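You operate a simulated robot arm through the tools that you are given. There is no shell and no other tool. Be economical: measure what you need, move in short steps, check, and stop when the job is done.

Carry out the task below with a simulated two-armed robot. There is one attempt and no reset: what you move stays moved.

Task
Close the blue drawer. Put one of the brass valves from the upper middle shelf of the teal rack on the top shelf of the teal rack. Take the white can and leave it on top of the shims carton. Pick up the green gauge with one hand, pass it to the other hand and put it on the back of the orange bench. The order is free. Set down upright: brass valve, white can.

Only the result counts: the job must be done as asked and must still hold three seconds after the hand-in. Knocking over, shifting, dropping, spilling or breaking anything else fails it.

Robot
Two 7-joint arms with three-finger grippers on one trunk, on a base that drives. Base frame: it is fixed to the floor where the robot stands at the start and does not move with it; the origin is under the middle of the robot, x ahead of it, y to its left, z up. Readings come in m, degrees, newtons and seconds.
The left shoulder is at the start at [0.03, 0.124, 1.008], the right one opposite. With the tool pointing down near the work surface each hand reaches from about 0.1 to 0.8 m from the robot's upright axis, wherever it stands, measured 20 degrees to its own side. Places, roughly: back of the orange bench (17x91 cm) [0.06, 1.2, 0.84]; blue drawer [0.6, 0.1, 0.7]; brass valve (10x5x8 cm) [-2.8, -3.5, 1]; green gauge [-3.5, -1, 1]; shims carton [1.25, -0.25, 1]; top shelf of the teal rack [-2.9, -3.5, 1.4]; white can [1, -0.5, 1]. Payload 2.2 kg a hand.
The tool frame of a hand sits at the grasp point between the pads (the TCP): z along the fingers, y along the line on which they close. The tips reach 0.028 m beyond it. Largest opening 0.102 m; the body of the gripper starts 0.071 m behind the TCP.
Orientation is that of the tool frame in the base frame, as a unit quaternion [w, x, y, z]. With the fingers straight down and closing along the base's y, the tool's x points along the base's -x, its y along +y and its z along -z.

Tools
- The arms move only by the tool send_rows. It takes "left_targets", "right_targets" or both (then of equal length, played together; a hand with none holds still); each is a list that holds one entry, the list of rows, each a list of 7 numbers: the gripper command, from -1 (fully open) to 1 (shut), values between in proportion, then the shift along the tool's x, y, z in m, then the turn, a rotation vector about the tool's x, y, z in degrees. In form: [[[fingers, x, y, z, wx, wy, wz], ...]]. A call has 1 to 8 rows; each row shifts and turns the commanded pose from where the row before left it, along the tool's axes as they then stand. Each row takes 0.2 s and may step no farther than 0.05 m and 8.6 degrees from the row before; otherwise, or with a gripper value out of range, the whole call is refused. A pose out of reach is approached as far as the arm can. The call stops where the force on the tool passes 40 N (or 10 N more than at its start, if that is more) or the arm is blocked; 0.2 s more then pass. Each finger halts on what it meets, pressing with about 39 N; the grip force reading is that of the motor and also rises with nothing between the fingers. The clock runs only during rows and for 0.2 s after the last one: add rows that do not move to give the fingers time. The reply holds the time, the measured pose of the TCP, the force on the tool along the base axes, the opening and the grip force, in the units named above and with some noise, with the torque about the TCP (base axes, N m) and any sound that the robot's microphone picked up.
- Cameras (640 x 400 px; columns grow to the right, rows downward): "scene" is now at [0.0538, -0.0325, 1.7171]; the picture's right is [-0.42, -0.91, 0.00], its down [-0.72, 0.33, -0.61] and it looks along [0.55, -0.25, -0.80] (base axes); focal length 280 px, centre (320, 200). "left" rides on the left gripper at [0.072, 0.038, -0.086] in its tool frame; the picture's right is [-0.47, 0.89, 0.00], its down [-0.60, -0.32, -0.73] and it looks along [-0.65, -0.34, 0.68] (tool axes); focal length 256 px, centre (320, 200). "right" rides on the right gripper at [0.069, 0.044, -0.086] in its tool frame; the picture's right is [-0.53, 0.85, 0.00], its down [-0.58, -0.36, -0.73] and it looks along [-0.62, -0.39, 0.68] (tool axes); focal length 256 px, centre (320, 200). There is no depth. A picture from a camera that has moved, and an enlarged one, comes with that camera's place and axes in the base frame and with its lens. The place of the scene camera against the robot may be out by one fixed shift of up to 0.025 m in any direction.
- get_image(camera): a new picture of that camera. No time passes.
- move_column(by): slides the trunk up (or, below 0, down) by that many m; the arms and the scene camera ride with it, the base frame stays. It gives what a move gives, with no picture.
- roll_base(legs): drives the robot by 1 to 6 legs, each [ahead, left, turn to the left] in m, m and degrees, along the robot's own axes; the way and the turn of a leg run together, so that a leg with both is an arc; at most 1.5 m and 180 degrees a leg. The arms and the cameras ride along, it lands a little off, and it stops where it bumps. It gives what a move gives.
- head_to(pan, tilt): turns the head with the scene camera to pan (to the left, within 143 degrees either way) and tilt (down, from -29 to 69), counted from straight ahead of the robot. It gives what a move gives.
- enlarge(camera, box): a new picture of the part [left, top, right, bottom] of that camera's present view, enlarged. No time passes.
- sign_off(): hands the job in; it is judged then, once.

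Go step by step. Nothing tells you exact positions but the pictures and the camera data: compare them with the known pose of the tool, close in by small moves and look again before you grip or let go. The budget is 165 turns and 138 pictures, counting those below and the enlarged ones. Unless the task says otherwise, let go and move clear before handing in, and close with one line.

The tools are called after "Request:" by a JSON object that holds its "name" and its "arguments". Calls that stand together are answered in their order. send_rows: Moves the arms, as the interface text tells. Its arguments: {"type":"object","properties":{"left_targets":{"type":"array","items":{"type":"array","items":{"type":"array","items":{"type":"number"}}}},"right_targets":{"type":"array","items":{"type":"array","items":{"type":"array","items":{"type":"number"}}}}},"required":[]} The other tools are called the same way: move_column (by) slides the trunk up or down; roll_base (legs) drives the base; head_to (pan, tilt) turns the head that bears the scene camera; get_image (camera) takes a picture; enlarge (camera, box) takes an enlarged picture of a part of a camera's view; sign_off () hands the job in.

At the start:

```text
t: 0.0
left_position: [0.5455, 0.0397, 1.1547]
left_tcp_rot: [0.0, 0.0, 1.0, 0.0]
left_ft_force: [0.3, 0.6, 0.1]
left_torque: [-0.03, -0.01, -0.06]
left_opening: 0.102
left_finger_force: 0.1
right_position: [0.3663, -0.3309, 1.1387]
right_tcp_rot: [0.0, 0.0, 1.0, 0.0]
right_ft_force: [-0.7, 0.0, -1.2]
right_torque: [0.04, 0.0, 0.0]
right_opening: 0.1022
right_finger_force: 0.1
trunk travel left (down, up): [-0.25, 0.29]
robot x, y, heading: [-0.0011, -0.0011, 0.1]
head pan, tilt: [-24.7, 52.6]
```

scene: 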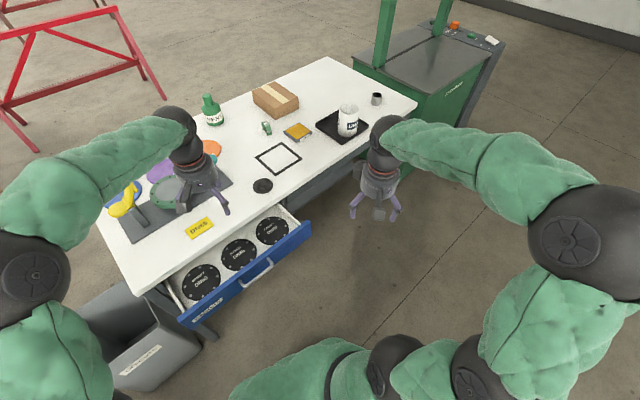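
right: 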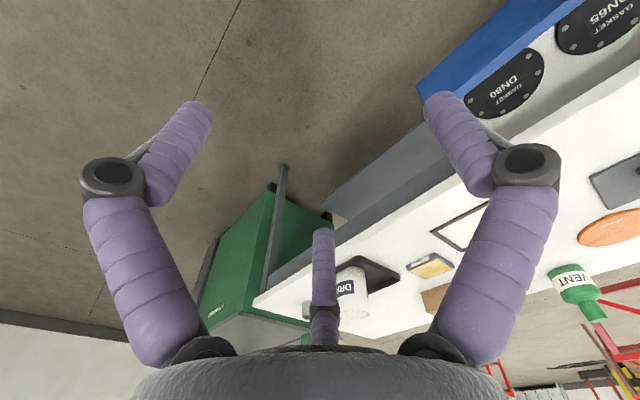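
left: 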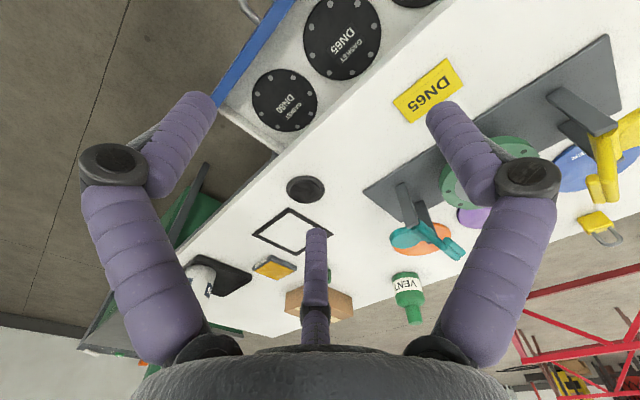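

I see the bench with the open blue drawer, the shims carton and the white can on a tray. I'll look closer at the can, the carton and the drawer first.

Request:
{"name": "enlarge", "arguments": {"camera": "scene", "box": [230, 60, 430, 185]}}

Request:
{"name": "enlarge", "arguments": {"camera": "scene", "box": [130, 160, 330, 330]}}

```text
3.20 times, centred on (330, 122) of scene
camera zoom: at [0.0538, -0.0325, 1.7171], right [-0.42, -0.91, 0.0], down [-0.72, 0.33, -0.61], along [0.55, -0.25, -0.8], focal length 896 px, centre (288, 448)
```

zoom: 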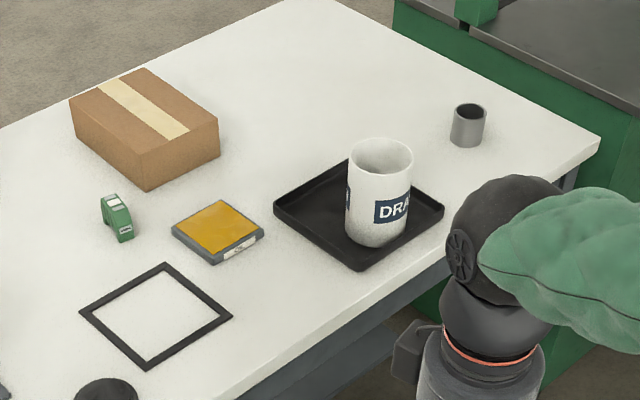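

```text
2.35 times, centred on (230, 245) of scene
camera zoom: at [0.0538, -0.0325, 1.7171], right [-0.42, -0.91, 0.0], down [-0.72, 0.33, -0.61], along [0.55, -0.25, -0.8], focal length 659 px, centre (532, 94)
```

zoom: 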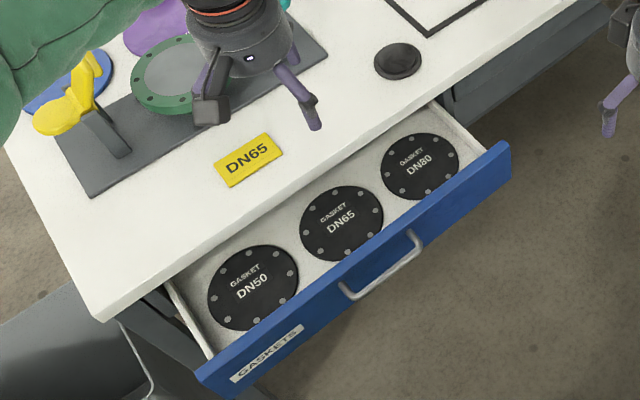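

The bench is turned about 16.5° to my left, and its top is at z≈0.85. I'll square the robot to it, then look again.

Request:
{"name": "roll_base", "arguments": {"legs": [[-0.1, 0, 0], [0, 0, 16.4]]}}

Request:
{"name": "head_to", "arguments": {"pan": -20, "tilt": 50}}

Request:
{"name": "get_image", "arguments": {"camera": "scene"}}

Request:
{"name": "get_image", "arguments": {"camera": "right"}}

```text
t: 2.1
left_position: [0.4136, 0.193, 1.1532]
left_tcp_rot: [0.0, -0.143, 0.99, 0.0]
left_ft_force: [1.3, 0.0, 0.5]
left_torque: [-0.01, -0.04, -0.02]
left_opening: 0.1019
left_finger_force: 0.0
right_position: [0.3471, -0.2138, 1.1389]
right_tcp_rot: [0.0, -0.143, 0.99, 0.0]
right_ft_force: [-0.2, 0.1, 0.8]
right_torque: [-0.03, 0.02, -0.03]
right_opening: 0.1019
right_finger_force: 0.1
trunk travel left (down, up): [-0.25, 0.29]
robot x, y, heading: [-0.1017, -0.0005, 16.3]
head pan, tilt: [-24.7, 52.6]
```

```text
t: 2.7
left_position: [0.4126, 0.1945, 1.1551]
left_tcp_rot: [0.0, -0.143, 0.99, 0.0]
left_ft_force: [-0.7, 0.4, 0.1]
left_torque: [0.02, 0.02, -0.02]
left_opening: 0.1019
left_finger_force: 0.0
right_position: [0.3469, -0.2152, 1.1399]
right_tcp_rot: [0.0, -0.142, 0.99, -0.001]
right_ft_force: [-0.2, 0.3, 0.3]
right_torque: [-0.01, 0.01, 0.02]
right_opening: 0.1021
right_finger_force: 0.1
trunk travel left (down, up): [-0.25, 0.29]
robot x, y, heading: [-0.0992, 0.0014, 16.4]
head pan, tilt: [-20.0, 50.0]
```

```text
132 pictures are left
camera scene: at [-0.035, -0.0148, 1.7206], right [-0.06, -1.0, 0.0], down [-0.76, 0.05, -0.64], along [0.64, -0.04, -0.77], focal length 280 px, centre (320, 200)
```

scene: 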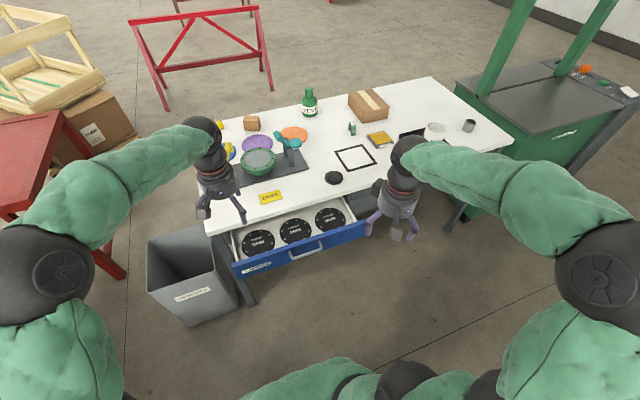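

```text
131 pictures are left
camera right: at [0.2677, -0.1928, 1.2243], right [0.27, 0.96, 0.0], down [0.66, -0.19, 0.73], along [0.7, -0.2, -0.68], focal length 256 px, centre (320, 200)
```

right: 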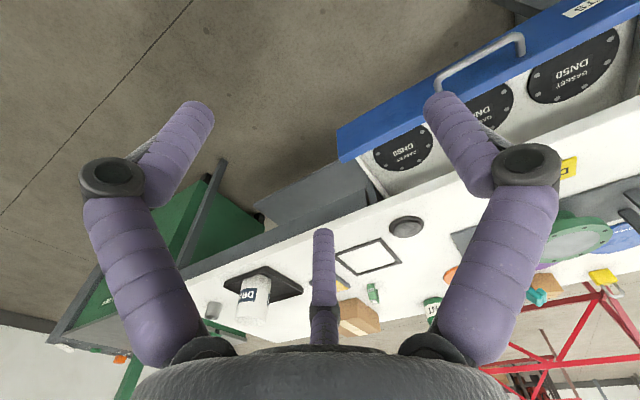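

The drawer panel spans z≈0.69–0.81 and its right corner is near (0.59,-0.24). I'll shut the right fingers, tilt them forward and lower them in front of the panel.

Request:
{"name": "send_rows", "arguments": {"right_targets": [[[1, 0, 0, 0, 0, -8.57, 0], [1, 0, 0, 0, 0, -8.57, 0], [1, 0, 0, 0, 0, -8.57, 0], [1, 0, 0, 0, 0, -8.57, 0], [1, 0, 0, 0, 0, -8.57, 0], [1, 0, 0, 0, 0, -8.57, 0], [1, 0, 0, 0, 0, -8.57, 0]]]}}

Request:
{"name": "send_rows", "arguments": {"right_targets": [[[1, 0.0411, 0, 0.0238, 0, 0, 0], [1, 0.0411, 0, 0.0238, 0, 0, 0], [1, 0.0411, 0, 0.0238, 0, 0, 0], [1, 0.0411, 0, 0.0238, 0, 0, 0], [1, 0.0411, 0, 0.0238, 0, 0, 0], [1, 0.0411, 0, 0.0238, 0, 0, 0], [1, 0.0411, 0, 0.0238, 0, 0, 0], [1, 0.0411, 0, 0.0238, 0, 0, 0]]]}}

Request:
{"name": "get_image", "arguments": {"camera": "scene"}}

Request:
{"name": "get_image", "arguments": {"camera": "right"}}

```text
t: 4.3
left_position: [0.4138, 0.193, 1.1526]
left_tcp_rot: [0.0, -0.142, 0.99, 0.0]
left_ft_force: [0.6, -0.6, -0.6]
left_torque: [-0.01, 0.0, -0.01]
left_opening: 0.1019
left_finger_force: 0.1
right_position: [0.3471, -0.2155, 1.1419]
right_tcp_rot: [0.497, -0.122, 0.856, 0.069]
right_ft_force: [-1.3, -1.4, 4.0]
right_torque: [-0.02, 0.23, 0.06]
right_opening: 0.0022
right_finger_force: 31.3
trunk travel left (down, up): [-0.25, 0.29]
robot x, y, heading: [-0.0993, 0.0003, 16.1]
head pan, tilt: [-20.0, 50.0]
```

```text
t: 6.1
left_position: [0.4139, 0.1916, 1.1526]
left_tcp_rot: [0.0, -0.142, 0.99, -0.001]
left_ft_force: [0.3, -0.9, -0.8]
left_torque: [-0.01, 0.06, -0.02]
left_opening: 0.102
left_finger_force: 0.0
right_position: [0.3793, -0.301, 0.8404]
right_tcp_rot: [0.491, -0.122, 0.859, 0.078]
right_ft_force: [-1.0, -0.5, 0.4]
right_torque: [0.02, -0.02, 0.05]
right_opening: 0.0023
right_finger_force: 31.7
right hand out of reach, approached as far as the arm can: row 5, 6, 7, 8
trunk travel left (down, up): [-0.25, 0.29]
robot x, y, heading: [-0.0984, 0.0031, 16.5]
head pan, tilt: [-20.0, 50.0]
```

```text
130 pictures are left
camera scene: at [-0.0338, -0.016, 1.7205], right [-0.06, -1.0, 0.0], down [-0.77, 0.05, -0.64], along [0.64, -0.04, -0.77], focal length 280 px, centre (320, 200)
```

scene: 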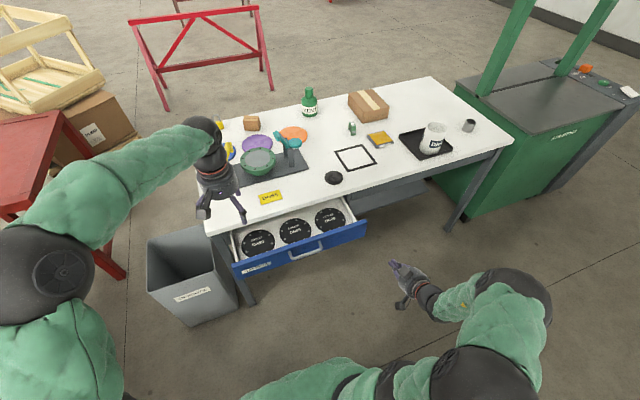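

```text
129 pictures are left
camera right: at [0.2608, -0.291, 0.8233], right [0.02, 0.88, 0.47], down [-0.22, -0.46, 0.86], along [0.98, -0.12, 0.18], focal length 256 px, centre (320, 200)
```

right: 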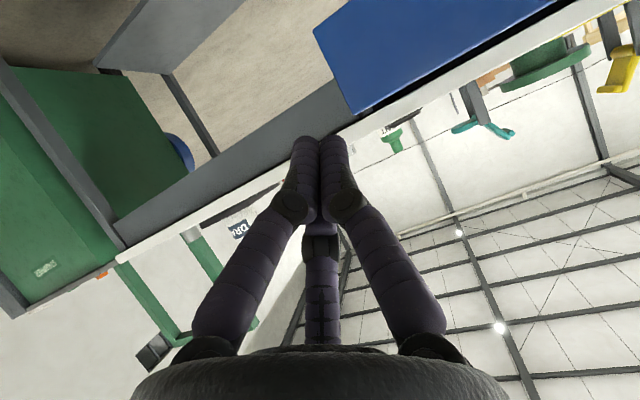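

The right hand ran out of reach at z=0.84, so I'll lower the trunk instead.

Request:
{"name": "move_column", "arguments": {"by": -0.1}}

Request:
{"name": "send_rows", "arguments": {"right_targets": [[[1, 0, 0.04, 0, 0, 0, 0], [1, 0, 0.04, 0, 0, 0, 0], [1, 0, 0.02, 0, 0, 0, 0]]]}}

Request:
{"name": "get_image", "arguments": {"camera": "scene"}}

```text
t: 7.5
left_position: [0.4126, 0.1933, 1.0523]
left_tcp_rot: [0.0, -0.142, 0.99, 0.001]
left_ft_force: [-0.4, -0.1, 0.4]
left_torque: [-0.03, -0.02, -0.03]
left_opening: 0.1021
left_finger_force: 0.1
right_position: [0.377, -0.3, 0.7409]
right_tcp_rot: [0.491, -0.123, 0.859, 0.078]
right_ft_force: [0.3, -0.2, -0.3]
right_torque: [0.01, 0.03, 0.0]
right_opening: 0.0021
right_finger_force: 31.4
trunk travel left (down, up): [-0.15, 0.39]
robot x, y, heading: [-0.0994, 0.0003, 16.4]
head pan, tilt: [-20.0, 50.0]
```

```text
t: 8.3
left_position: [0.4129, 0.1926, 1.0541]
left_tcp_rot: [0.0, -0.142, 0.99, 0.0]
left_ft_force: [0.0, 0.3, -0.3]
left_torque: [0.01, -0.02, -0.02]
left_opening: 0.102
left_finger_force: 0.0
right_position: [0.3708, -0.2569, 0.788]
right_tcp_rot: [0.49, -0.124, 0.859, 0.083]
right_ft_force: [0.5, 0.8, -0.6]
right_torque: [0.02, -0.04, -0.03]
right_opening: 0.0021
right_finger_force: 32.0
right hand out of reach, approached as far as the arm can: row 1, 2, 3
trunk travel left (down, up): [-0.15, 0.39]
robot x, y, heading: [-0.0968, 0.0033, 16.2]
head pan, tilt: [-20.0, 50.0]
```

```text
128 pictures are left
camera scene: at [-0.0352, -0.0144, 1.6206], right [-0.06, -1.0, 0.0], down [-0.76, 0.05, -0.64], along [0.64, -0.04, -0.77], focal length 280 px, centre (320, 200)
```

scene: 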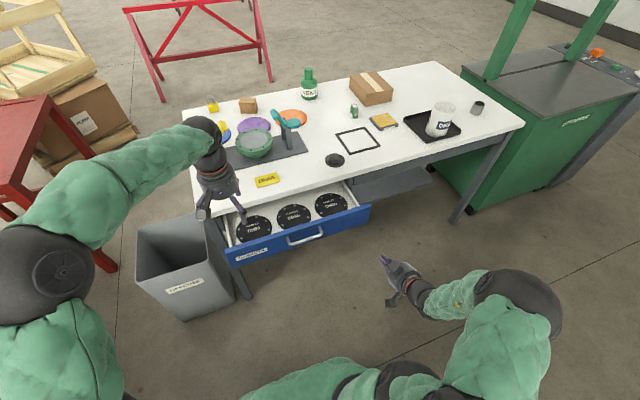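

The hand is at (0.37,-0.26,0.79). I'll raise the left hand, lower the trunk a bit more, and drive the base toward the panel.

Request:
{"name": "send_rows", "arguments": {"left_targets": [[[-1, 0, 0, -0.05, 0, 0, 0], [-1, 0, 0, -0.05, 0, 0, 0], [-1, 0, 0, -0.03, 0, 0, 0]]]}}

Request:
{"name": "move_column", "arguments": {"by": -0.03}}

Request:
{"name": "roll_base", "arguments": {"legs": [[0, 0.05, 0], [0.14, 0, 0]]}}

Request:
{"name": "get_image", "arguments": {"camera": "scene"}}

Request:
{"name": "get_image", "arguments": {"camera": "right"}}

```text
t: 9.1
left_position: [0.4132, 0.1917, 1.1847]
left_tcp_rot: [0.0, -0.143, 0.99, 0.0]
left_ft_force: [0.4, -0.4, 0.4]
left_torque: [0.02, 0.03, 0.0]
left_opening: 0.1021
left_finger_force: 0.0
right_position: [0.3705, -0.2576, 0.7882]
right_tcp_rot: [0.489, -0.123, 0.859, 0.082]
right_ft_force: [-0.3, -0.4, 0.8]
right_torque: [0.01, 0.0, 0.0]
right_opening: 0.0021
right_finger_force: 31.9
trunk travel left (down, up): [-0.15, 0.39]
robot x, y, heading: [-0.0991, -0.0019, 16.3]
head pan, tilt: [-20.0, 50.0]
```

```text
t: 9.8
left_position: [0.4132, 0.1923, 1.1532]
left_tcp_rot: [0.0, -0.142, 0.99, -0.001]
left_ft_force: [-0.2, -1.1, 0.4]
left_torque: [0.01, 0.03, 0.05]
left_opening: 0.102
left_finger_force: 0.2
right_position: [0.371, -0.2579, 0.7572]
right_tcp_rot: [0.489, -0.124, 0.86, 0.082]
right_ft_force: [-0.8, -0.3, -0.4]
right_torque: [0.0, 0.02, -0.02]
right_opening: 0.0023
right_finger_force: 31.3
trunk travel left (down, up): [-0.12, 0.42]
robot x, y, heading: [-0.1003, 0.0007, 16.4]
head pan, tilt: [-20.0, 50.0]
```

```text
t: 11.7
left_position: [0.534, 0.2795, 1.1535]
left_tcp_rot: [0.0, -0.142, 0.99, 0.0]
left_ft_force: [-0.3, -0.3, -0.4]
left_torque: [-0.02, 0.05, 0.0]
left_opening: 0.102
left_finger_force: 0.1
right_position: [0.4908, -0.1701, 0.7572]
right_tcp_rot: [0.49, -0.124, 0.859, 0.084]
right_ft_force: [0.9, -0.1, -0.5]
right_torque: [0.0, -0.01, -0.04]
right_opening: 0.0021
right_finger_force: 31.5
trunk travel left (down, up): [-0.12, 0.42]
robot x, y, heading: [0.016, 0.0881, 16.4]
head pan, tilt: [-20.0, 50.0]
```

```text
127 pictures are left
camera scene: at [0.0857, 0.0732, 1.5905], right [-0.06, -1.0, 0.0], down [-0.77, 0.05, -0.64], along [0.64, -0.04, -0.77], focal length 280 px, centre (320, 200)
```

scene: 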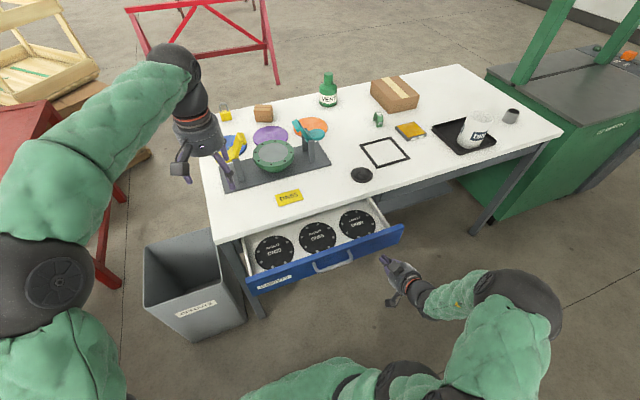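

```text
126 pictures are left
camera right: at [0.3734, -0.1608, 0.7419], right [0.02, 0.88, 0.48], down [-0.21, -0.46, 0.86], along [0.98, -0.11, 0.18], focal length 256 px, centre (320, 200)
```

right: 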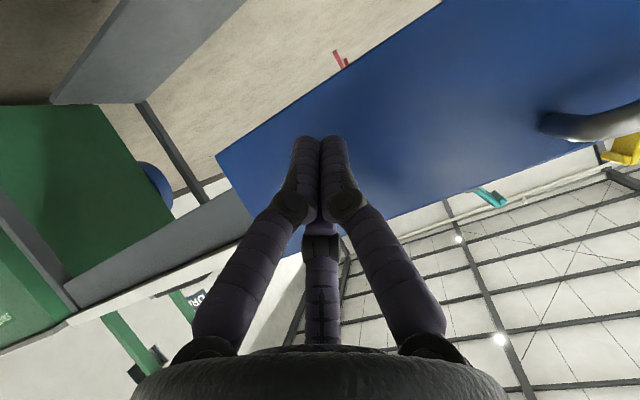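

The fingertips are about 5 cm from the panel, to the right of the handle. I'll raise the left hand further and push by driving.

Request:
{"name": "send_rows", "arguments": {"left_targets": [[[-1, 0, 0, -0.05, 0, 0, 0], [-1, 0, 0, -0.05, 0, 0, 0]]]}}

Request:
{"name": "roll_base", "arguments": {"legs": [[0.12, 0, 0]]}}

Request:
{"name": "get_image", "arguments": {"camera": "scene"}}

```text
t: 12.3
left_position: [0.5315, 0.279, 1.255]
left_tcp_rot: [-0.001, -0.141, 0.99, -0.001]
left_ft_force: [0.5, -0.7, 0.0]
left_torque: [-0.03, 0.02, 0.02]
left_opening: 0.1019
left_finger_force: 0.0
right_position: [0.4887, -0.1713, 0.7588]
right_tcp_rot: [0.49, -0.122, 0.859, 0.081]
right_ft_force: [1.2, 0.1, -0.8]
right_torque: [0.01, -0.04, -0.01]
right_opening: 0.0022
right_finger_force: 31.7
trunk travel left (down, up): [-0.12, 0.42]
robot x, y, heading: [0.0187, 0.0883, 16.5]
head pan, tilt: [-20.0, 50.0]
```

```text
t: 13.5
left_position: [0.6503, 0.3127, 1.2537]
left_tcp_rot: [-0.001, -0.142, 0.99, 0.001]
left_ft_force: [0.7, 0.2, 0.4]
left_torque: [-0.03, 0.06, 0.02]
left_opening: 0.1018
left_finger_force: 0.0
right_position: [0.6055, -0.1365, 0.7581]
right_tcp_rot: [0.49, -0.122, 0.859, 0.082]
right_ft_force: [1.2, -0.4, -0.2]
right_torque: [0.01, 0.02, -0.02]
right_opening: 0.0021
right_finger_force: 31.7
trunk travel left (down, up): [-0.12, 0.42]
robot x, y, heading: [0.1361, 0.12, 16.2]
head pan, tilt: [-20.0, 50.0]
```

```text
125 pictures are left
camera scene: at [0.2015, 0.1071, 1.5905], right [-0.06, -1.0, 0.0], down [-0.77, 0.05, -0.64], along [0.64, -0.04, -0.77], focal length 280 px, centre (320, 200)
```

scene: 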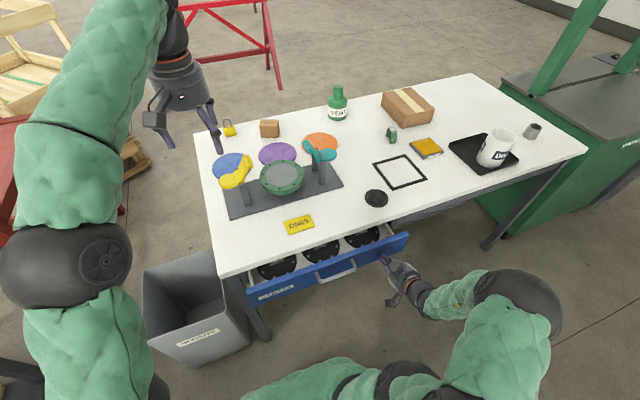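

The drawer is closing smoothly and about 5 cm remain. I'll keep pushing in small steps.

Request:
{"name": "roll_base", "arguments": {"legs": [[0.035, 0, 0]]}}

Request:
{"name": "enlarge", "arguments": {"camera": "scene", "box": [220, 190, 440, 320]}}

```text
t: 14.4
left_position: [0.6834, 0.3222, 1.2516]
left_tcp_rot: [-0.002, -0.141, 0.99, 0.001]
left_ft_force: [0.6, 0.3, -0.9]
left_torque: [0.01, 0.07, -0.02]
left_opening: 0.1019
left_finger_force: 0.1
right_position: [0.6406, -0.1273, 0.7575]
right_tcp_rot: [0.488, -0.123, 0.86, 0.082]
right_ft_force: [0.7, 0.6, -0.2]
right_torque: [0.0, -0.01, 0.04]
right_opening: 0.002
right_finger_force: 31.8
trunk travel left (down, up): [-0.12, 0.42]
robot x, y, heading: [0.1693, 0.13, 16.5]
head pan, tilt: [-20.0, 50.0]
```

```text
2.91 times, centred on (330, 255) of scene
camera zoom: at [0.2357, 0.117, 1.5905], right [-0.07, -1.0, 0.0], down [-0.77, 0.05, -0.64], along [0.64, -0.04, -0.77], focal length 815 px, centre (291, 40)
```

zoom: 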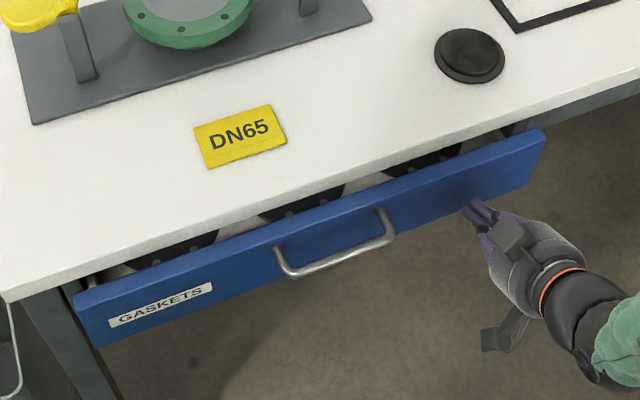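

Request:
{"name": "roll_base", "arguments": {"legs": [[0.03, 0, 0]]}}

Request:
{"name": "enlarge", "arguments": {"camera": "scene", "box": [220, 190, 440, 320]}}

```text
t: 15.2
left_position: [0.7104, 0.3303, 1.252]
left_tcp_rot: [-0.003, -0.141, 0.99, 0.001]
left_ft_force: [1.4, 0.2, -0.4]
left_torque: [-0.04, 0.09, 0.0]
left_opening: 0.1021
left_finger_force: 0.0
right_position: [0.6675, -0.1194, 0.7578]
right_tcp_rot: [0.489, -0.122, 0.86, 0.082]
right_ft_force: [0.6, 0.4, -0.2]
right_torque: [0.02, 0.0, 0.01]
right_opening: 0.002
right_finger_force: 31.4
trunk travel left (down, up): [-0.12, 0.42]
robot x, y, heading: [0.1964, 0.1379, 16.3]
head pan, tilt: [-20.0, 50.0]
```

```text
2.91 times, centred on (330, 255) of scene
camera zoom: at [0.2642, 0.1254, 1.5905], right [-0.07, -1.0, 0.0], down [-0.77, 0.05, -0.64], along [0.64, -0.04, -0.77], focal length 815 px, centre (291, 40)
```

zoom: 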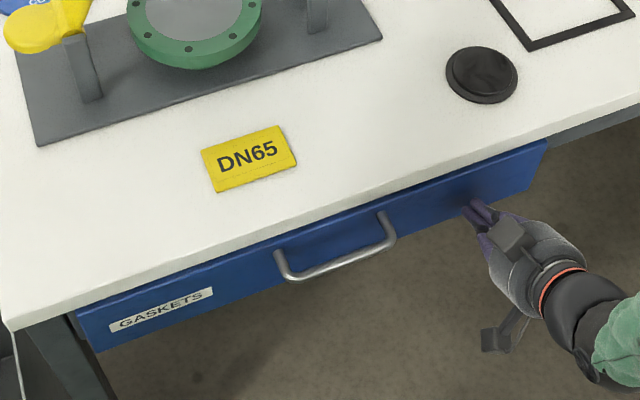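

Request:
{"name": "roll_base", "arguments": {"legs": [[0.02, 0, 0]]}}

Request:
{"name": "enlarge", "arguments": {"camera": "scene", "box": [220, 190, 440, 320]}}

```text
t: 16.0
left_position: [0.7186, 0.3318, 1.2547]
left_tcp_rot: [-0.002, -0.14, 0.99, 0.001]
left_ft_force: [0.3, 0.5, 0.0]
left_torque: [-0.04, -0.03, -0.02]
left_opening: 0.1018
left_finger_force: 0.0
right_position: [0.6725, -0.1178, 0.7563]
right_tcp_rot: [0.487, -0.118, 0.861, 0.081]
right_ft_force: [-10.6, -1.4, 2.5]
right_torque: [-0.01, -0.12, -0.01]
right_opening: 0.0023
right_finger_force: 31.2
trunk travel left (down, up): [-0.12, 0.42]
robot x, y, heading: [0.2089, 0.1428, 16.5]
head pan, tilt: [-20.0, 50.0]
stopped in leg 1: the force on the tool passed its limit at 82 N (the readings are from after the stop); the commanded pose is now the measured one
```

```text
2.91 times, centred on (330, 255) of scene
camera zoom: at [0.2699, 0.1271, 1.5906], right [-0.07, -1.0, 0.0], down [-0.76, 0.05, -0.64], along [0.64, -0.04, -0.77], focal length 815 px, centre (291, 40)
```

zoom: 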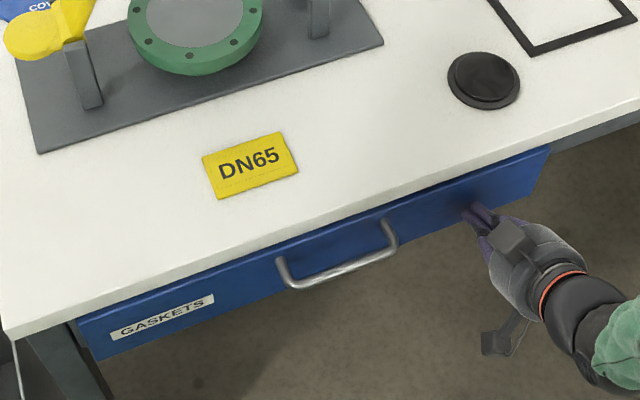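

The drawer hit its stop with the panel tucked under the top, so it is closed. I'll back off, raise the trunk and turn the right hand back down.

Request:
{"name": "roll_base", "arguments": {"legs": [[-0.2, 0, 0]]}}

Request:
{"name": "move_column", "arguments": {"by": 0.13}}

Request:
{"name": "send_rows", "arguments": {"right_targets": [[[-1, -0.04, 0, -0.025, 0, 0, 0], [-1, -0.04, 0, -0.025, 0, 0, 0], [-1, -0.04, 0, -0.025, 0, 0, 0], [-1, -0.04, 0, -0.025, 0, 0, 0], [-1, -0.04, 0, -0.025, 0, 0, 0], [-1, -0.04, 0, -0.025, 0, 0, 0]]]}}

Request:
{"name": "send_rows", "arguments": {"right_targets": [[[-1, 0, 0, 0, 0, 8.57, 0], [-1, 0, 0, 0, 0, 8.57, 0], [-1, 0, 0, 0, 0, 8.57, 0], [-1, 0, 0, 0, 0, 8.57, 0], [-1, 0, 0, 0, 0, 8.57, 0], [-1, 0, 0, 0, 0, 8.57, 0], [-1, 0, 0, 0, 0, 8.57, 0]]]}}

```text
t: 17.6
left_position: [0.5245, 0.274, 1.2533]
left_tcp_rot: [-0.001, -0.139, 0.99, 0.0]
left_ft_force: [-0.1, 0.7, 0.5]
left_torque: [0.01, -0.05, 0.0]
left_opening: 0.1018
left_finger_force: 0.0
right_position: [0.4787, -0.1747, 0.7562]
right_tcp_rot: [0.488, -0.118, 0.861, 0.082]
right_ft_force: [-0.1, 0.2, 0.0]
right_torque: [-0.01, -0.01, 0.0]
right_opening: 0.0023
right_finger_force: 31.5
trunk travel left (down, up): [-0.12, 0.42]
robot x, y, heading: [0.0136, 0.085, 16.3]
head pan, tilt: [-20.0, 50.0]
```

```text
t: 19.2
left_position: [0.5266, 0.2747, 1.3829]
left_tcp_rot: [0.0, -0.139, 0.99, -0.001]
left_ft_force: [-1.2, 0.3, 0.6]
left_torque: [-0.01, 0.03, -0.01]
left_opening: 0.1018
left_finger_force: 0.0
right_position: [0.4782, -0.1742, 0.8856]
right_tcp_rot: [0.487, -0.118, 0.862, 0.082]
right_ft_force: [0.8, -0.2, 0.0]
right_torque: [-0.01, -0.01, 0.02]
right_opening: 0.0019
right_finger_force: 31.3
trunk travel left (down, up): [-0.25, 0.29]
robot x, y, heading: [0.0105, 0.0874, 16.0]
head pan, tilt: [-20.0, 50.0]
```

```text
t: 20.6
left_position: [0.5252, 0.275, 1.3838]
left_tcp_rot: [-0.002, -0.139, 0.99, -0.001]
left_ft_force: [-0.6, 0.3, -0.7]
left_torque: [-0.05, -0.01, 0.0]
left_opening: 0.1018
left_finger_force: 0.0
right_position: [0.4752, -0.1823, 1.1695]
right_tcp_rot: [0.486, -0.119, 0.862, 0.082]
right_ft_force: [-0.6, 0.3, -0.2]
right_torque: [-0.02, 0.01, -0.03]
right_opening: 0.102
right_finger_force: 0.0
trunk travel left (down, up): [-0.25, 0.29]
robot x, y, heading: [0.0144, 0.0833, 16.0]
head pan, tilt: [-20.0, 50.0]
```

```text
t: 22.2
left_position: [0.5286, 0.2749, 1.3822]
left_tcp_rot: [-0.002, -0.139, 0.99, 0.0]
left_ft_force: [0.2, 0.3, -0.4]
left_torque: [0.0, 0.06, 0.02]
left_opening: 0.1018
left_finger_force: 0.1
right_position: [0.4768, -0.1828, 1.1695]
right_tcp_rot: [-0.01, -0.143, 0.99, 0.011]
right_ft_force: [-0.5, 0.3, 0.1]
right_torque: [-0.02, 0.05, 0.04]
right_opening: 0.1019
right_finger_force: 0.0
trunk travel left (down, up): [-0.25, 0.29]
robot x, y, heading: [0.0143, 0.0828, 16.4]
head pan, tilt: [-20.0, 50.0]
```

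Request:
{"name": "roll_base", "arguments": {"legs": [[0, -0.555, 0], [0.2, 0, 0]]}}

Request:
{"name": "head_to", "arguments": {"pan": -15, "tilt": 45}}

Request:
{"name": "get_image", "arguments": {"camera": "scene"}}

Request:
{"name": "get_image", "arguments": {"camera": "right"}}

```text
t: 26.6
left_position: [0.8724, -0.2001, 1.3831]
left_tcp_rot: [-0.001, -0.139, 0.99, -0.001]
left_ft_force: [0.5, -0.2, -0.1]
left_torque: [-0.02, 0.06, -0.01]
left_opening: 0.1018
left_finger_force: 0.1
right_position: [0.822, -0.6581, 1.1697]
right_tcp_rot: [-0.01, -0.142, 0.99, 0.012]
right_ft_force: [0.4, 0.2, -0.5]
right_torque: [0.0, 0.03, 0.0]
right_opening: 0.1018
right_finger_force: 0.0
trunk travel left (down, up): [-0.25, 0.29]
robot x, y, heading: [0.3581, -0.3858, 15.7]
head pan, tilt: [-20.0, 50.0]
```

```text
t: 27.2
left_position: [0.8719, -0.2012, 1.3832]
left_tcp_rot: [-0.001, -0.139, 0.99, 0.0]
left_ft_force: [-0.5, 0.6, 0.2]
left_torque: [-0.04, -0.01, 0.01]
left_opening: 0.1019
left_finger_force: 0.1
right_position: [0.8213, -0.6591, 1.1704]
right_tcp_rot: [-0.008, -0.142, 0.99, 0.012]
right_ft_force: [0.5, 0.5, -0.3]
right_torque: [-0.02, -0.02, 0.01]
right_opening: 0.102
right_finger_force: 0.0
trunk travel left (down, up): [-0.25, 0.29]
robot x, y, heading: [0.3542, -0.3867, 16.0]
head pan, tilt: [-15.0, 45.0]
```

```text
121 pictures are left
camera scene: at [0.4273, -0.3975, 1.7275], right [0.02, -1.0, 0.0], down [-0.71, -0.01, -0.71], along [0.71, 0.01, -0.71], focal length 280 px, centre (320, 200)
```

scene: 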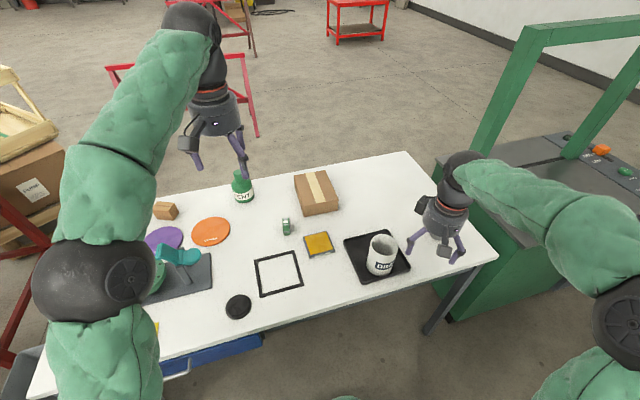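

```text
120 pictures are left
camera right: at [0.7446, -0.6387, 1.2562], right [0.27, 0.96, 0.01], down [0.67, -0.2, 0.71], along [0.69, -0.19, -0.7], focal length 256 px, centre (320, 200)
```

right: 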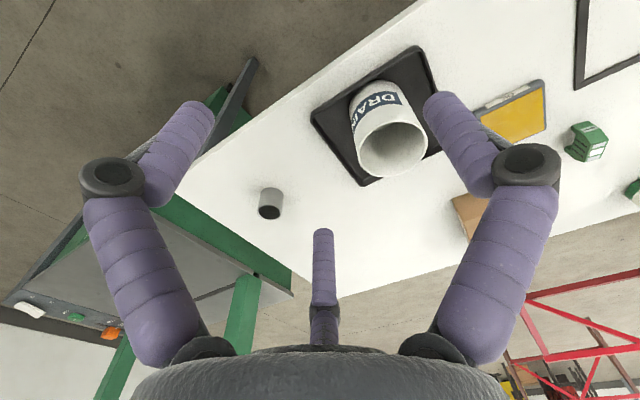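

The can's rim is near (0.96,-0.60,0.97) and looks about 9 cm wide. I'll move the right hand above it.

Request:
{"name": "send_rows", "arguments": {"right_targets": [[[-1, -0.0387, 0.0042, 0.015, 0, 0, 0], [-1, -0.0387, 0.0042, 0.015, 0, 0, 0], [-1, -0.0387, 0.0042, 0.015, 0, 0, 0], [-1, -0.0387, 0.0042, 0.015, 0, 1.3, 0], [-1, 0, 0, 0, 0, 0, 0]]]}}

Request:
{"name": "get_image", "arguments": {"camera": "right"}}

Request:
{"name": "get_image", "arguments": {"camera": "scene"}}

```text
t: 28.4
left_position: [0.8713, -0.2018, 1.3835]
left_tcp_rot: [0.0, -0.14, 0.99, 0.0]
left_ft_force: [0.8, -0.6, -0.2]
left_torque: [0.0, -0.03, -0.01]
left_opening: 0.1021
left_finger_force: 0.1
right_position: [0.9629, -0.5972, 1.1081]
right_tcp_rot: [-0.019, -0.144, 0.989, 0.009]
right_ft_force: [0.5, -0.4, 0.7]
right_torque: [0.01, -0.03, -0.04]
right_opening: 0.102
right_finger_force: 0.0
trunk travel left (down, up): [-0.25, 0.29]
robot x, y, heading: [0.3626, -0.3907, 15.9]
head pan, tilt: [-15.0, 45.0]
```

```text
119 pictures are left
camera right: at [0.8875, -0.5765, 1.1966], right [0.27, 0.96, 0.0], down [0.69, -0.2, 0.7], along [0.67, -0.19, -0.71], focal length 256 px, centre (320, 200)
```

right: 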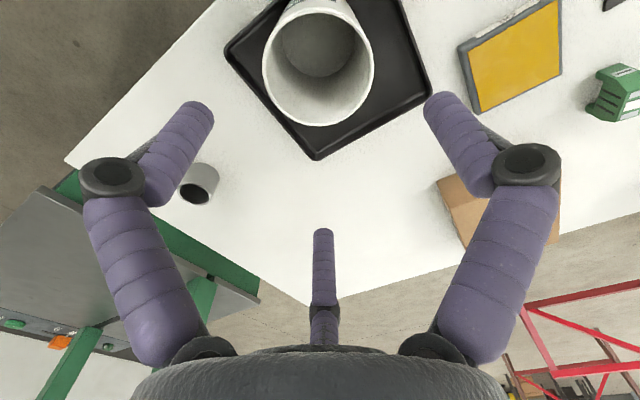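

```text
118 pictures are left
camera scene: at [0.4258, -0.3977, 1.7276], right [0.02, -1.0, 0.0], down [-0.71, -0.01, -0.71], along [0.71, 0.01, -0.71], focal length 280 px, centre (320, 200)
```

scene: 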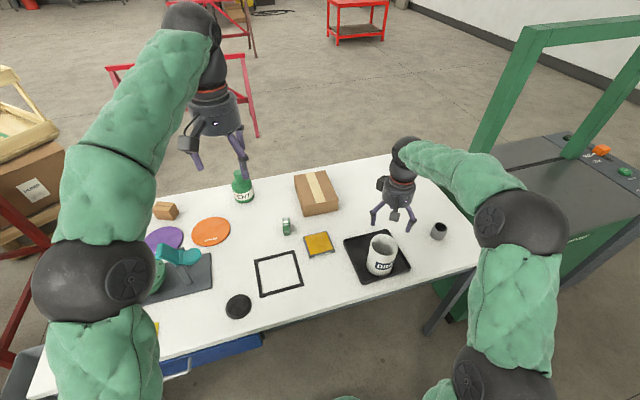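

Request:
{"name": "send_rows", "arguments": {"right_targets": [[[-1, 0, 0, 0, 0, -2.3, 0], [-1, 0.0115, 0.0034, 0.035, 0, 0, 0], [-1, 0, 0, 0.035, 0, 0, 0], [-1, 0, 0, 0, 0, 0, 0]]]}}

Request:
{"name": "get_image", "arguments": {"camera": "right"}}

Request:
{"name": "enlarge", "arguments": {"camera": "scene", "box": [320, 150, 450, 300]}}

```text
t: 29.4
left_position: [0.871, -0.2009, 1.3836]
left_tcp_rot: [-0.001, -0.139, 0.99, 0.0]
left_ft_force: [-0.8, -0.4, 0.1]
left_torque: [0.03, -0.01, 0.01]
left_opening: 0.1019
left_finger_force: 0.0
right_position: [0.9526, -0.5949, 1.0373]
right_tcp_rot: [0.001, -0.143, 0.99, 0.013]
right_ft_force: [-0.6, -0.3, -0.9]
right_torque: [0.01, 0.0, 0.03]
right_opening: 0.1023
right_finger_force: 0.1
trunk travel left (down, up): [-0.25, 0.29]
robot x, y, heading: [0.3568, -0.389, 15.7]
head pan, tilt: [-15.0, 45.0]
```

```text
117 pictures are left
camera right: at [0.8737, -0.5749, 1.1228], right [0.27, 0.96, 0.02], down [0.66, -0.21, 0.72], along [0.7, -0.18, -0.69], focal length 256 px, centre (320, 200)
```

right: 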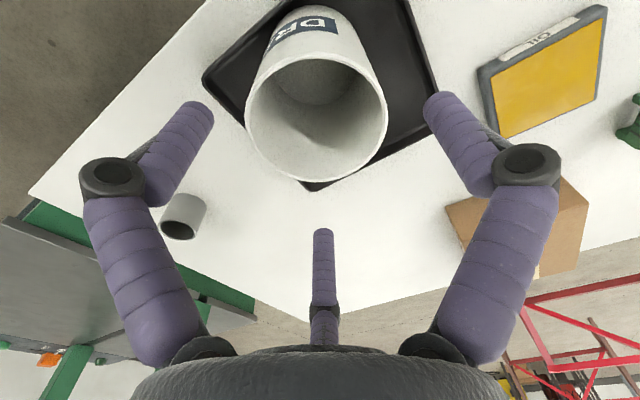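

```text
2.67 times, centred on (385, 225) of scene
camera zoom: at [0.427, -0.3972, 1.7276], right [0.02, -1.0, 0.0], down [-0.71, -0.01, -0.71], along [0.71, 0.01, -0.71], focal length 747 px, centre (147, 133)
```

zoom: 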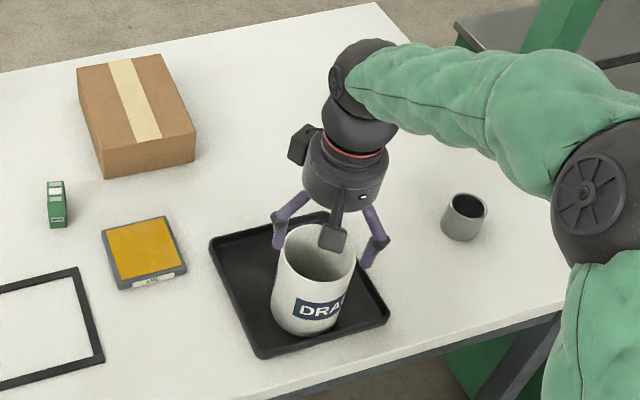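

The hand is centred over the rim to within about 1 mm. I'll level the small roll, descend, then look before gripping.

Request:
{"name": "send_rows", "arguments": {"right_targets": [[[-1, 0, 0, 0, 1.5, 0, 0], [-1, 0, 0, 0.03, 0, 0, 0], [-1, 0, 0, 0.025, 0, 0, 0], [-1, 0, 0, 0.02, 0, 0, 0], [-1, 0, 0, 0.01, 0, 0, 0], [-1, 0, 0, 0, 0, 0, 0]]]}}

Request:
{"name": "get_image", "arguments": {"camera": "right"}}

Request:
{"name": "enlarge", "arguments": {"camera": "scene", "box": [320, 150, 450, 300]}}

```text
t: 30.8
left_position: [0.8723, -0.1998, 1.3826]
left_tcp_rot: [-0.001, -0.14, 0.99, -0.001]
left_ft_force: [0.0, -0.6, -0.4]
left_torque: [0.0, -0.03, 0.0]
left_opening: 0.1021
left_finger_force: 0.1
right_position: [0.9521, -0.5949, 0.9518]
right_tcp_rot: [0.002, -0.143, 0.99, -0.001]
right_ft_force: [-0.2, 0.5, 0.3]
right_torque: [-0.01, 0.01, -0.02]
right_opening: 0.1023
right_finger_force: 0.0
trunk travel left (down, up): [-0.25, 0.29]
robot x, y, heading: [0.3579, -0.3899, 15.9]
head pan, tilt: [-15.0, 45.0]
```

```text
115 pictures are left
camera right: at [0.8731, -0.5742, 1.0369], right [0.27, 0.96, 0.0], down [0.65, -0.19, 0.73], along [0.71, -0.2, -0.68], focal length 256 px, centre (320, 200)
```

right: 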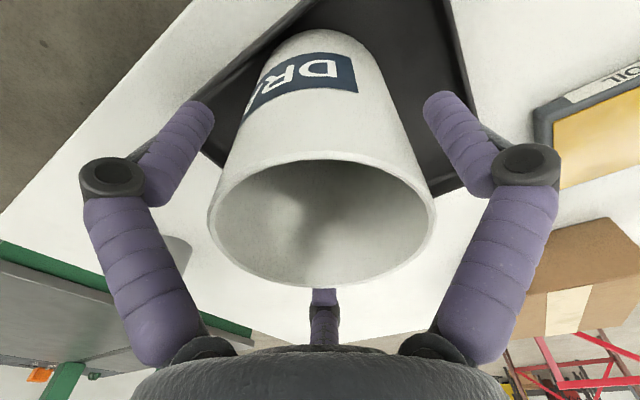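

```text
2.67 times, centred on (385, 225) of scene
camera zoom: at [0.4276, -0.3973, 1.7275], right [0.02, -1.0, 0.0], down [-0.71, -0.01, -0.71], along [0.71, 0.01, -0.71], focal length 747 px, centre (147, 133)
```

zoom: 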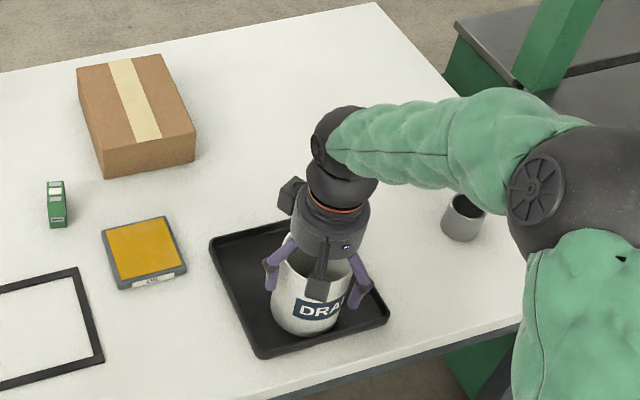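

Both fingers straddle the can, so I'll close on it gently and lift a little.

Request:
{"name": "send_rows", "arguments": {"right_targets": [[[1, 0, 0, 0, 0, 0, 0], [1, 0, 0, 0, 0, 0, 0], [1, 0, 0, 0, 0, 0, 0]]]}}

Request:
{"name": "send_rows", "arguments": {"right_targets": [[[1, 0, 0, -0.02, 0, 0, 0], [1, 0, 0, -0.03, 0, 0, 0], [1, 0, 0, 0, 0, 0, 0]]]}}

Request:
{"name": "get_image", "arguments": {"camera": "right"}}

Request:
{"name": "get_image", "arguments": {"camera": "scene"}}

```text
t: 31.6
left_position: [0.8718, -0.2015, 1.384]
left_tcp_rot: [0.0, -0.14, 0.99, 0.0]
left_ft_force: [-0.2, -0.5, 0.1]
left_torque: [0.06, -0.01, -0.01]
left_opening: 0.1021
left_finger_force: 0.0
right_position: [0.9521, -0.5944, 0.9534]
right_tcp_rot: [0.004, -0.143, 0.99, -0.001]
right_ft_force: [4.2, -0.5, 9.0]
right_torque: [0.05, -0.28, -0.05]
right_opening: 0.0864
right_finger_force: 39.2
trunk travel left (down, up): [-0.25, 0.29]
robot x, y, heading: [0.3608, -0.3898, 16.1]
head pan, tilt: [-15.0, 45.0]
```

```text
t: 32.4
left_position: [0.8723, -0.1998, 1.3838]
left_tcp_rot: [-0.001, -0.138, 0.99, 0.001]
left_ft_force: [0.4, -0.1, -0.3]
left_torque: [-0.02, 0.02, 0.01]
left_opening: 0.1022
left_finger_force: 0.1
right_position: [0.9511, -0.5961, 1.0031]
right_tcp_rot: [0.001, -0.143, 0.99, 0.0]
right_ft_force: [-0.3, 0.1, -3.1]
right_torque: [0.01, 0.0, 0.02]
right_opening: 0.0863
right_finger_force: 39.5
trunk travel left (down, up): [-0.25, 0.29]
robot x, y, heading: [0.3596, -0.3899, 15.9]
head pan, tilt: [-15.0, 45.0]
```

```text
113 pictures are left
camera right: at [0.873, -0.5742, 1.0869], right [0.27, 0.96, 0.0], down [0.66, -0.19, 0.73], along [0.7, -0.2, -0.68], focal length 256 px, centre (320, 200)
```

right: 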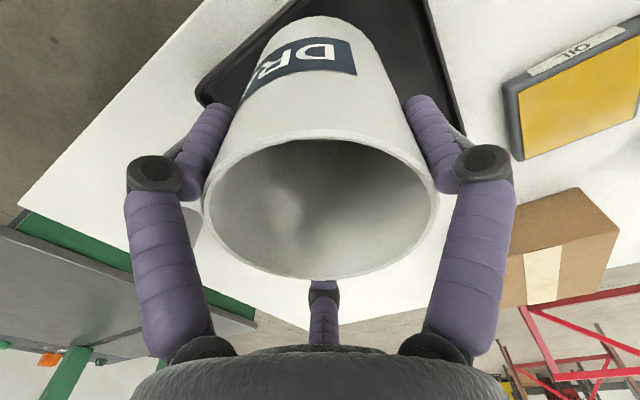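

```text
112 pictures are left
camera scene: at [0.4283, -0.3975, 1.7275], right [0.02, -1.0, 0.0], down [-0.71, -0.01, -0.71], along [0.71, 0.01, -0.71], focal length 280 px, centre (320, 200)
```

scene: 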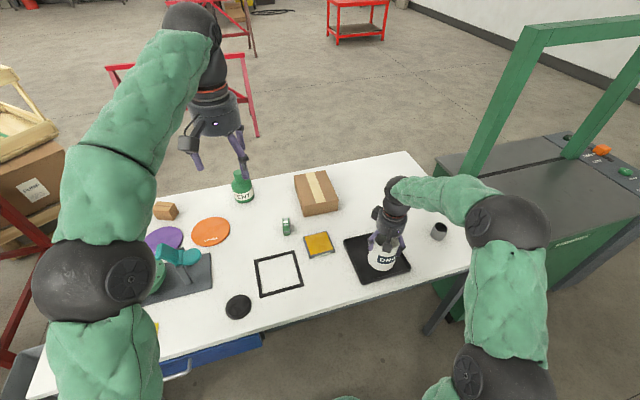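

The can is held at about 0.3 kg. The carton is too far from here, so I'll lift the can higher and look down at the clearance between base and bench.

Request:
{"name": "send_rows", "arguments": {"right_targets": [[[1, 0, 0, -0.04, 0, 0, 0], [1, 0, 0, -0.04, 0, 0, 0], [1, 0, 0, -0.04, 0, 0, 0], [1, 0, 0, 0, 0, 0, 0]]]}}

Request:
{"name": "head_to", "arguments": {"pan": 0, "tilt": 69}}

Request:
{"name": "get_image", "arguments": {"camera": "scene"}}

```text
t: 33.4
left_position: [0.8718, -0.2002, 1.3825]
left_tcp_rot: [-0.001, -0.139, 0.99, 0.001]
left_ft_force: [-0.3, 0.6, -0.6]
left_torque: [0.0, 0.01, 0.01]
left_opening: 0.1019
left_finger_force: 0.0
right_position: [0.9513, -0.5958, 1.1228]
right_tcp_rot: [0.001, -0.143, 0.99, 0.0]
right_ft_force: [0.5, -0.4, -2.9]
right_torque: [0.0, -0.04, 0.03]
right_opening: 0.0863
right_finger_force: 39.0
trunk travel left (down, up): [-0.25, 0.29]
robot x, y, heading: [0.3612, -0.3886, 16.1]
head pan, tilt: [-15.0, 45.0]
```

```text
t: 34.3
left_position: [0.8717, -0.2008, 1.3835]
left_tcp_rot: [-0.001, -0.14, 0.99, 0.001]
left_ft_force: [-0.1, -0.5, 0.2]
left_torque: [0.0, 0.04, 0.01]
left_opening: 0.1018
left_finger_force: 0.1
right_position: [0.9506, -0.5964, 1.1212]
right_tcp_rot: [0.001, -0.142, 0.99, 0.0]
right_ft_force: [-0.4, 0.0, -1.5]
right_torque: [-0.03, -0.02, -0.01]
right_opening: 0.0859
right_finger_force: 39.2
trunk travel left (down, up): [-0.25, 0.29]
robot x, y, heading: [0.3585, -0.3916, 16.0]
head pan, tilt: [0.0, 68.8]
```

```text
111 pictures are left
camera scene: at [0.4004, -0.3834, 1.6987], right [0.28, -0.96, 0.0], down [-0.9, -0.26, -0.36], along [0.35, 0.1, -0.93], focal length 280 px, centre (320, 200)
```

scene: 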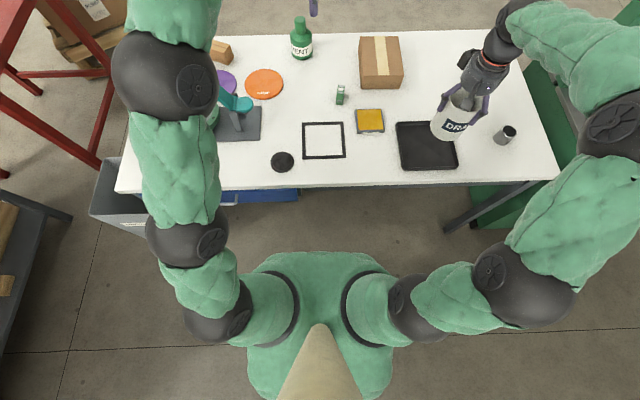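

The torso has clearance: the bench edge is about 0.41 m from the axis and nothing is in the way. I'll drive 0.16 m closer.

Request:
{"name": "roll_base", "arguments": {"legs": [[0.16, 0, 0]]}}

Request:
{"name": "get_image", "arguments": {"camera": "scene"}}

Request:
{"name": "get_image", "arguments": {"camera": "right"}}

```text
t: 35.7
left_position: [1.0254, -0.1553, 1.3821]
left_tcp_rot: [-0.002, -0.139, 0.99, 0.0]
left_ft_force: [0.4, -0.8, -0.7]
left_torque: [-0.01, 0.06, 0.0]
left_opening: 0.1019
left_finger_force: 0.0
right_position: [1.108, -0.5528, 1.1218]
right_tcp_rot: [0.0, -0.143, 0.99, 0.001]
right_ft_force: [-0.1, 0.0, -2.0]
right_torque: [-0.01, 0.02, 0.0]
right_opening: 0.0862
right_finger_force: 39.2
trunk travel left (down, up): [-0.25, 0.29]
robot x, y, heading: [0.5118, -0.3484, 16.2]
head pan, tilt: [0.0, 68.8]
```

```text
110 pictures are left
camera scene: at [0.556, -0.3385, 1.6986], right [0.28, -0.96, 0.0], down [-0.9, -0.26, -0.36], along [0.35, 0.1, -0.93], focal length 280 px, centre (320, 200)
```

scene: 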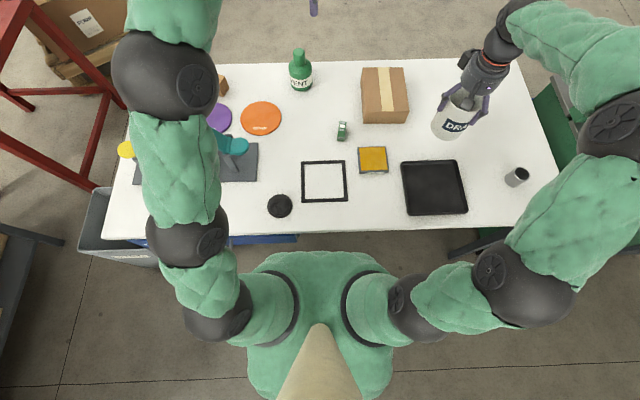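

```text
109 pictures are left
camera right: at [1.0275, -0.5299, 1.2064], right [0.27, 0.96, 0.0], down [0.66, -0.19, 0.73], along [0.7, -0.2, -0.68], focal length 256 px, centre (320, 200)
```

right: 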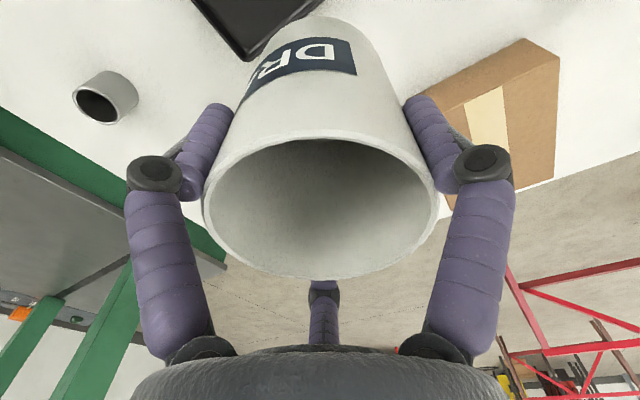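

Request:
{"name": "enlarge", "arguments": {"camera": "scene", "box": [330, 50, 500, 150]}}

Request:
{"name": "enlarge", "arguments": {"camera": "right", "box": [400, 20, 600, 220]}}

```text
3.76 times, centred on (415, 100) of scene
camera zoom: at [0.556, -0.3385, 1.6986], right [0.28, -0.96, 0.0], down [-0.9, -0.26, -0.36], along [0.35, 0.1, -0.93], focal length 1054 px, centre (-38, 576)
```

zoom: 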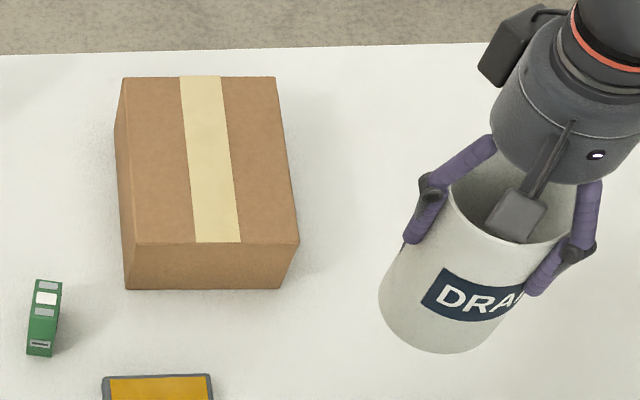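

```text
2.00 times, centred on (500, 120) of right
camera zoom: at [1.0275, -0.5299, 1.2064], right [0.27, 0.96, 0.0], down [0.66, -0.19, 0.73], along [0.7, -0.2, -0.68], focal length 512 px, centre (-40, 360)
```

zoom: 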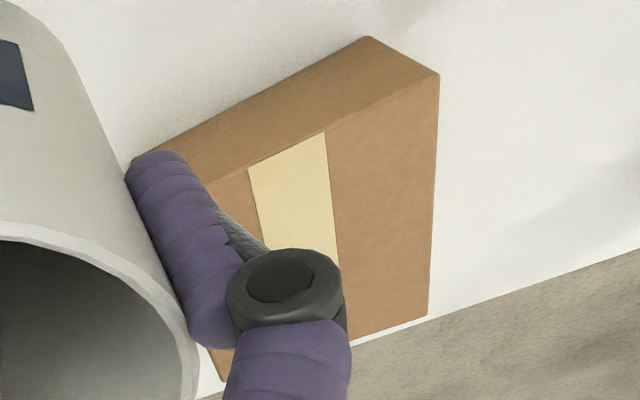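

The carton top is at z≈0.92, about 15×20 cm, centred near (1.295,-0.362). I'll carry the can above it.

Request:
{"name": "send_rows", "arguments": {"right_targets": [[[1, -0.0356, 0.0218, 0, 0, 0, 0], [1, -0.0356, 0.0218, 0, 0, 0, 0], [1, -0.0356, 0.0218, 0, 0, 0, 0], [1, -0.0356, 0.0218, 0, 0, 0, 0], [1, -0.0356, 0.0218, 0, 0, 0, 0], [1, -0.0356, 0.0218, 0, 0, 0, 0], [1, 0, 0, 0, 0, 0, 0]]]}}

Request:
{"name": "get_image", "arguments": {"camera": "right"}}

Request:
{"name": "enlarge", "arguments": {"camera": "scene", "box": [320, 30, 480, 140]}}

```text
t: 37.3
left_position: [1.025, -0.1569, 1.3846]
left_tcp_rot: [-0.001, -0.138, 0.99, 0.001]
left_ft_force: [0.0, -0.4, -0.1]
left_torque: [0.02, -0.03, 0.01]
left_opening: 0.1019
left_finger_force: 0.0
right_position: [1.2718, -0.3661, 1.1233]
right_tcp_rot: [0.002, -0.143, 0.99, -0.001]
right_ft_force: [-0.7, 0.8, -2.8]
right_torque: [0.02, 0.01, -0.04]
right_opening: 0.0861
right_finger_force: 38.7
trunk travel left (down, up): [-0.25, 0.29]
robot x, y, heading: [0.5126, -0.3419, 16.1]
head pan, tilt: [0.0, 68.8]
```

```text
106 pictures are left
camera right: at [1.1937, -0.3443, 1.2083], right [0.27, 0.96, 0.0], down [0.65, -0.19, 0.73], along [0.71, -0.2, -0.68], focal length 256 px, centre (320, 200)
```

right: 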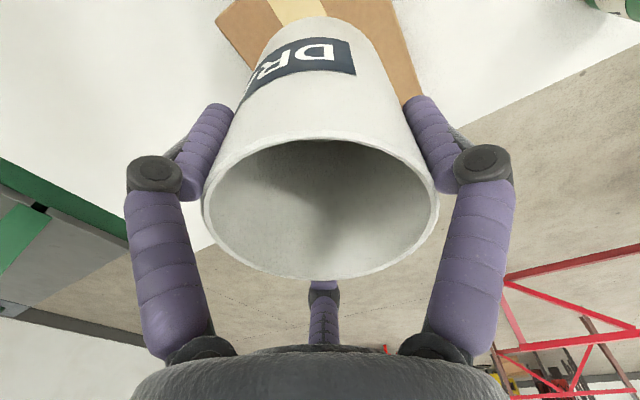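

```text
3.64 times, centred on (400, 85) of scene
camera zoom: at [0.553, -0.3402, 1.6987], right [0.28, -0.96, 0.0], down [-0.9, -0.26, -0.36], along [0.35, 0.1, -0.93], focal length 1018 px, centre (29, 618)
```

zoom: 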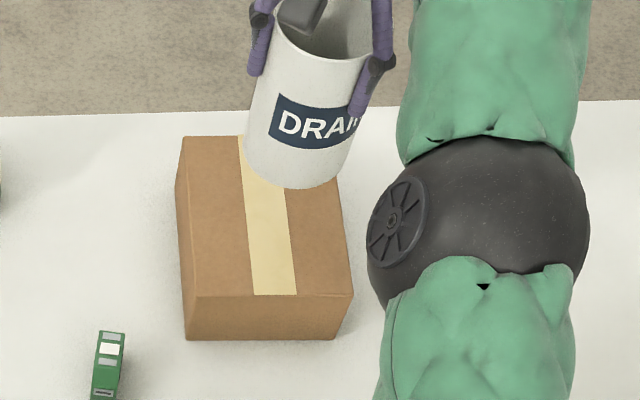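

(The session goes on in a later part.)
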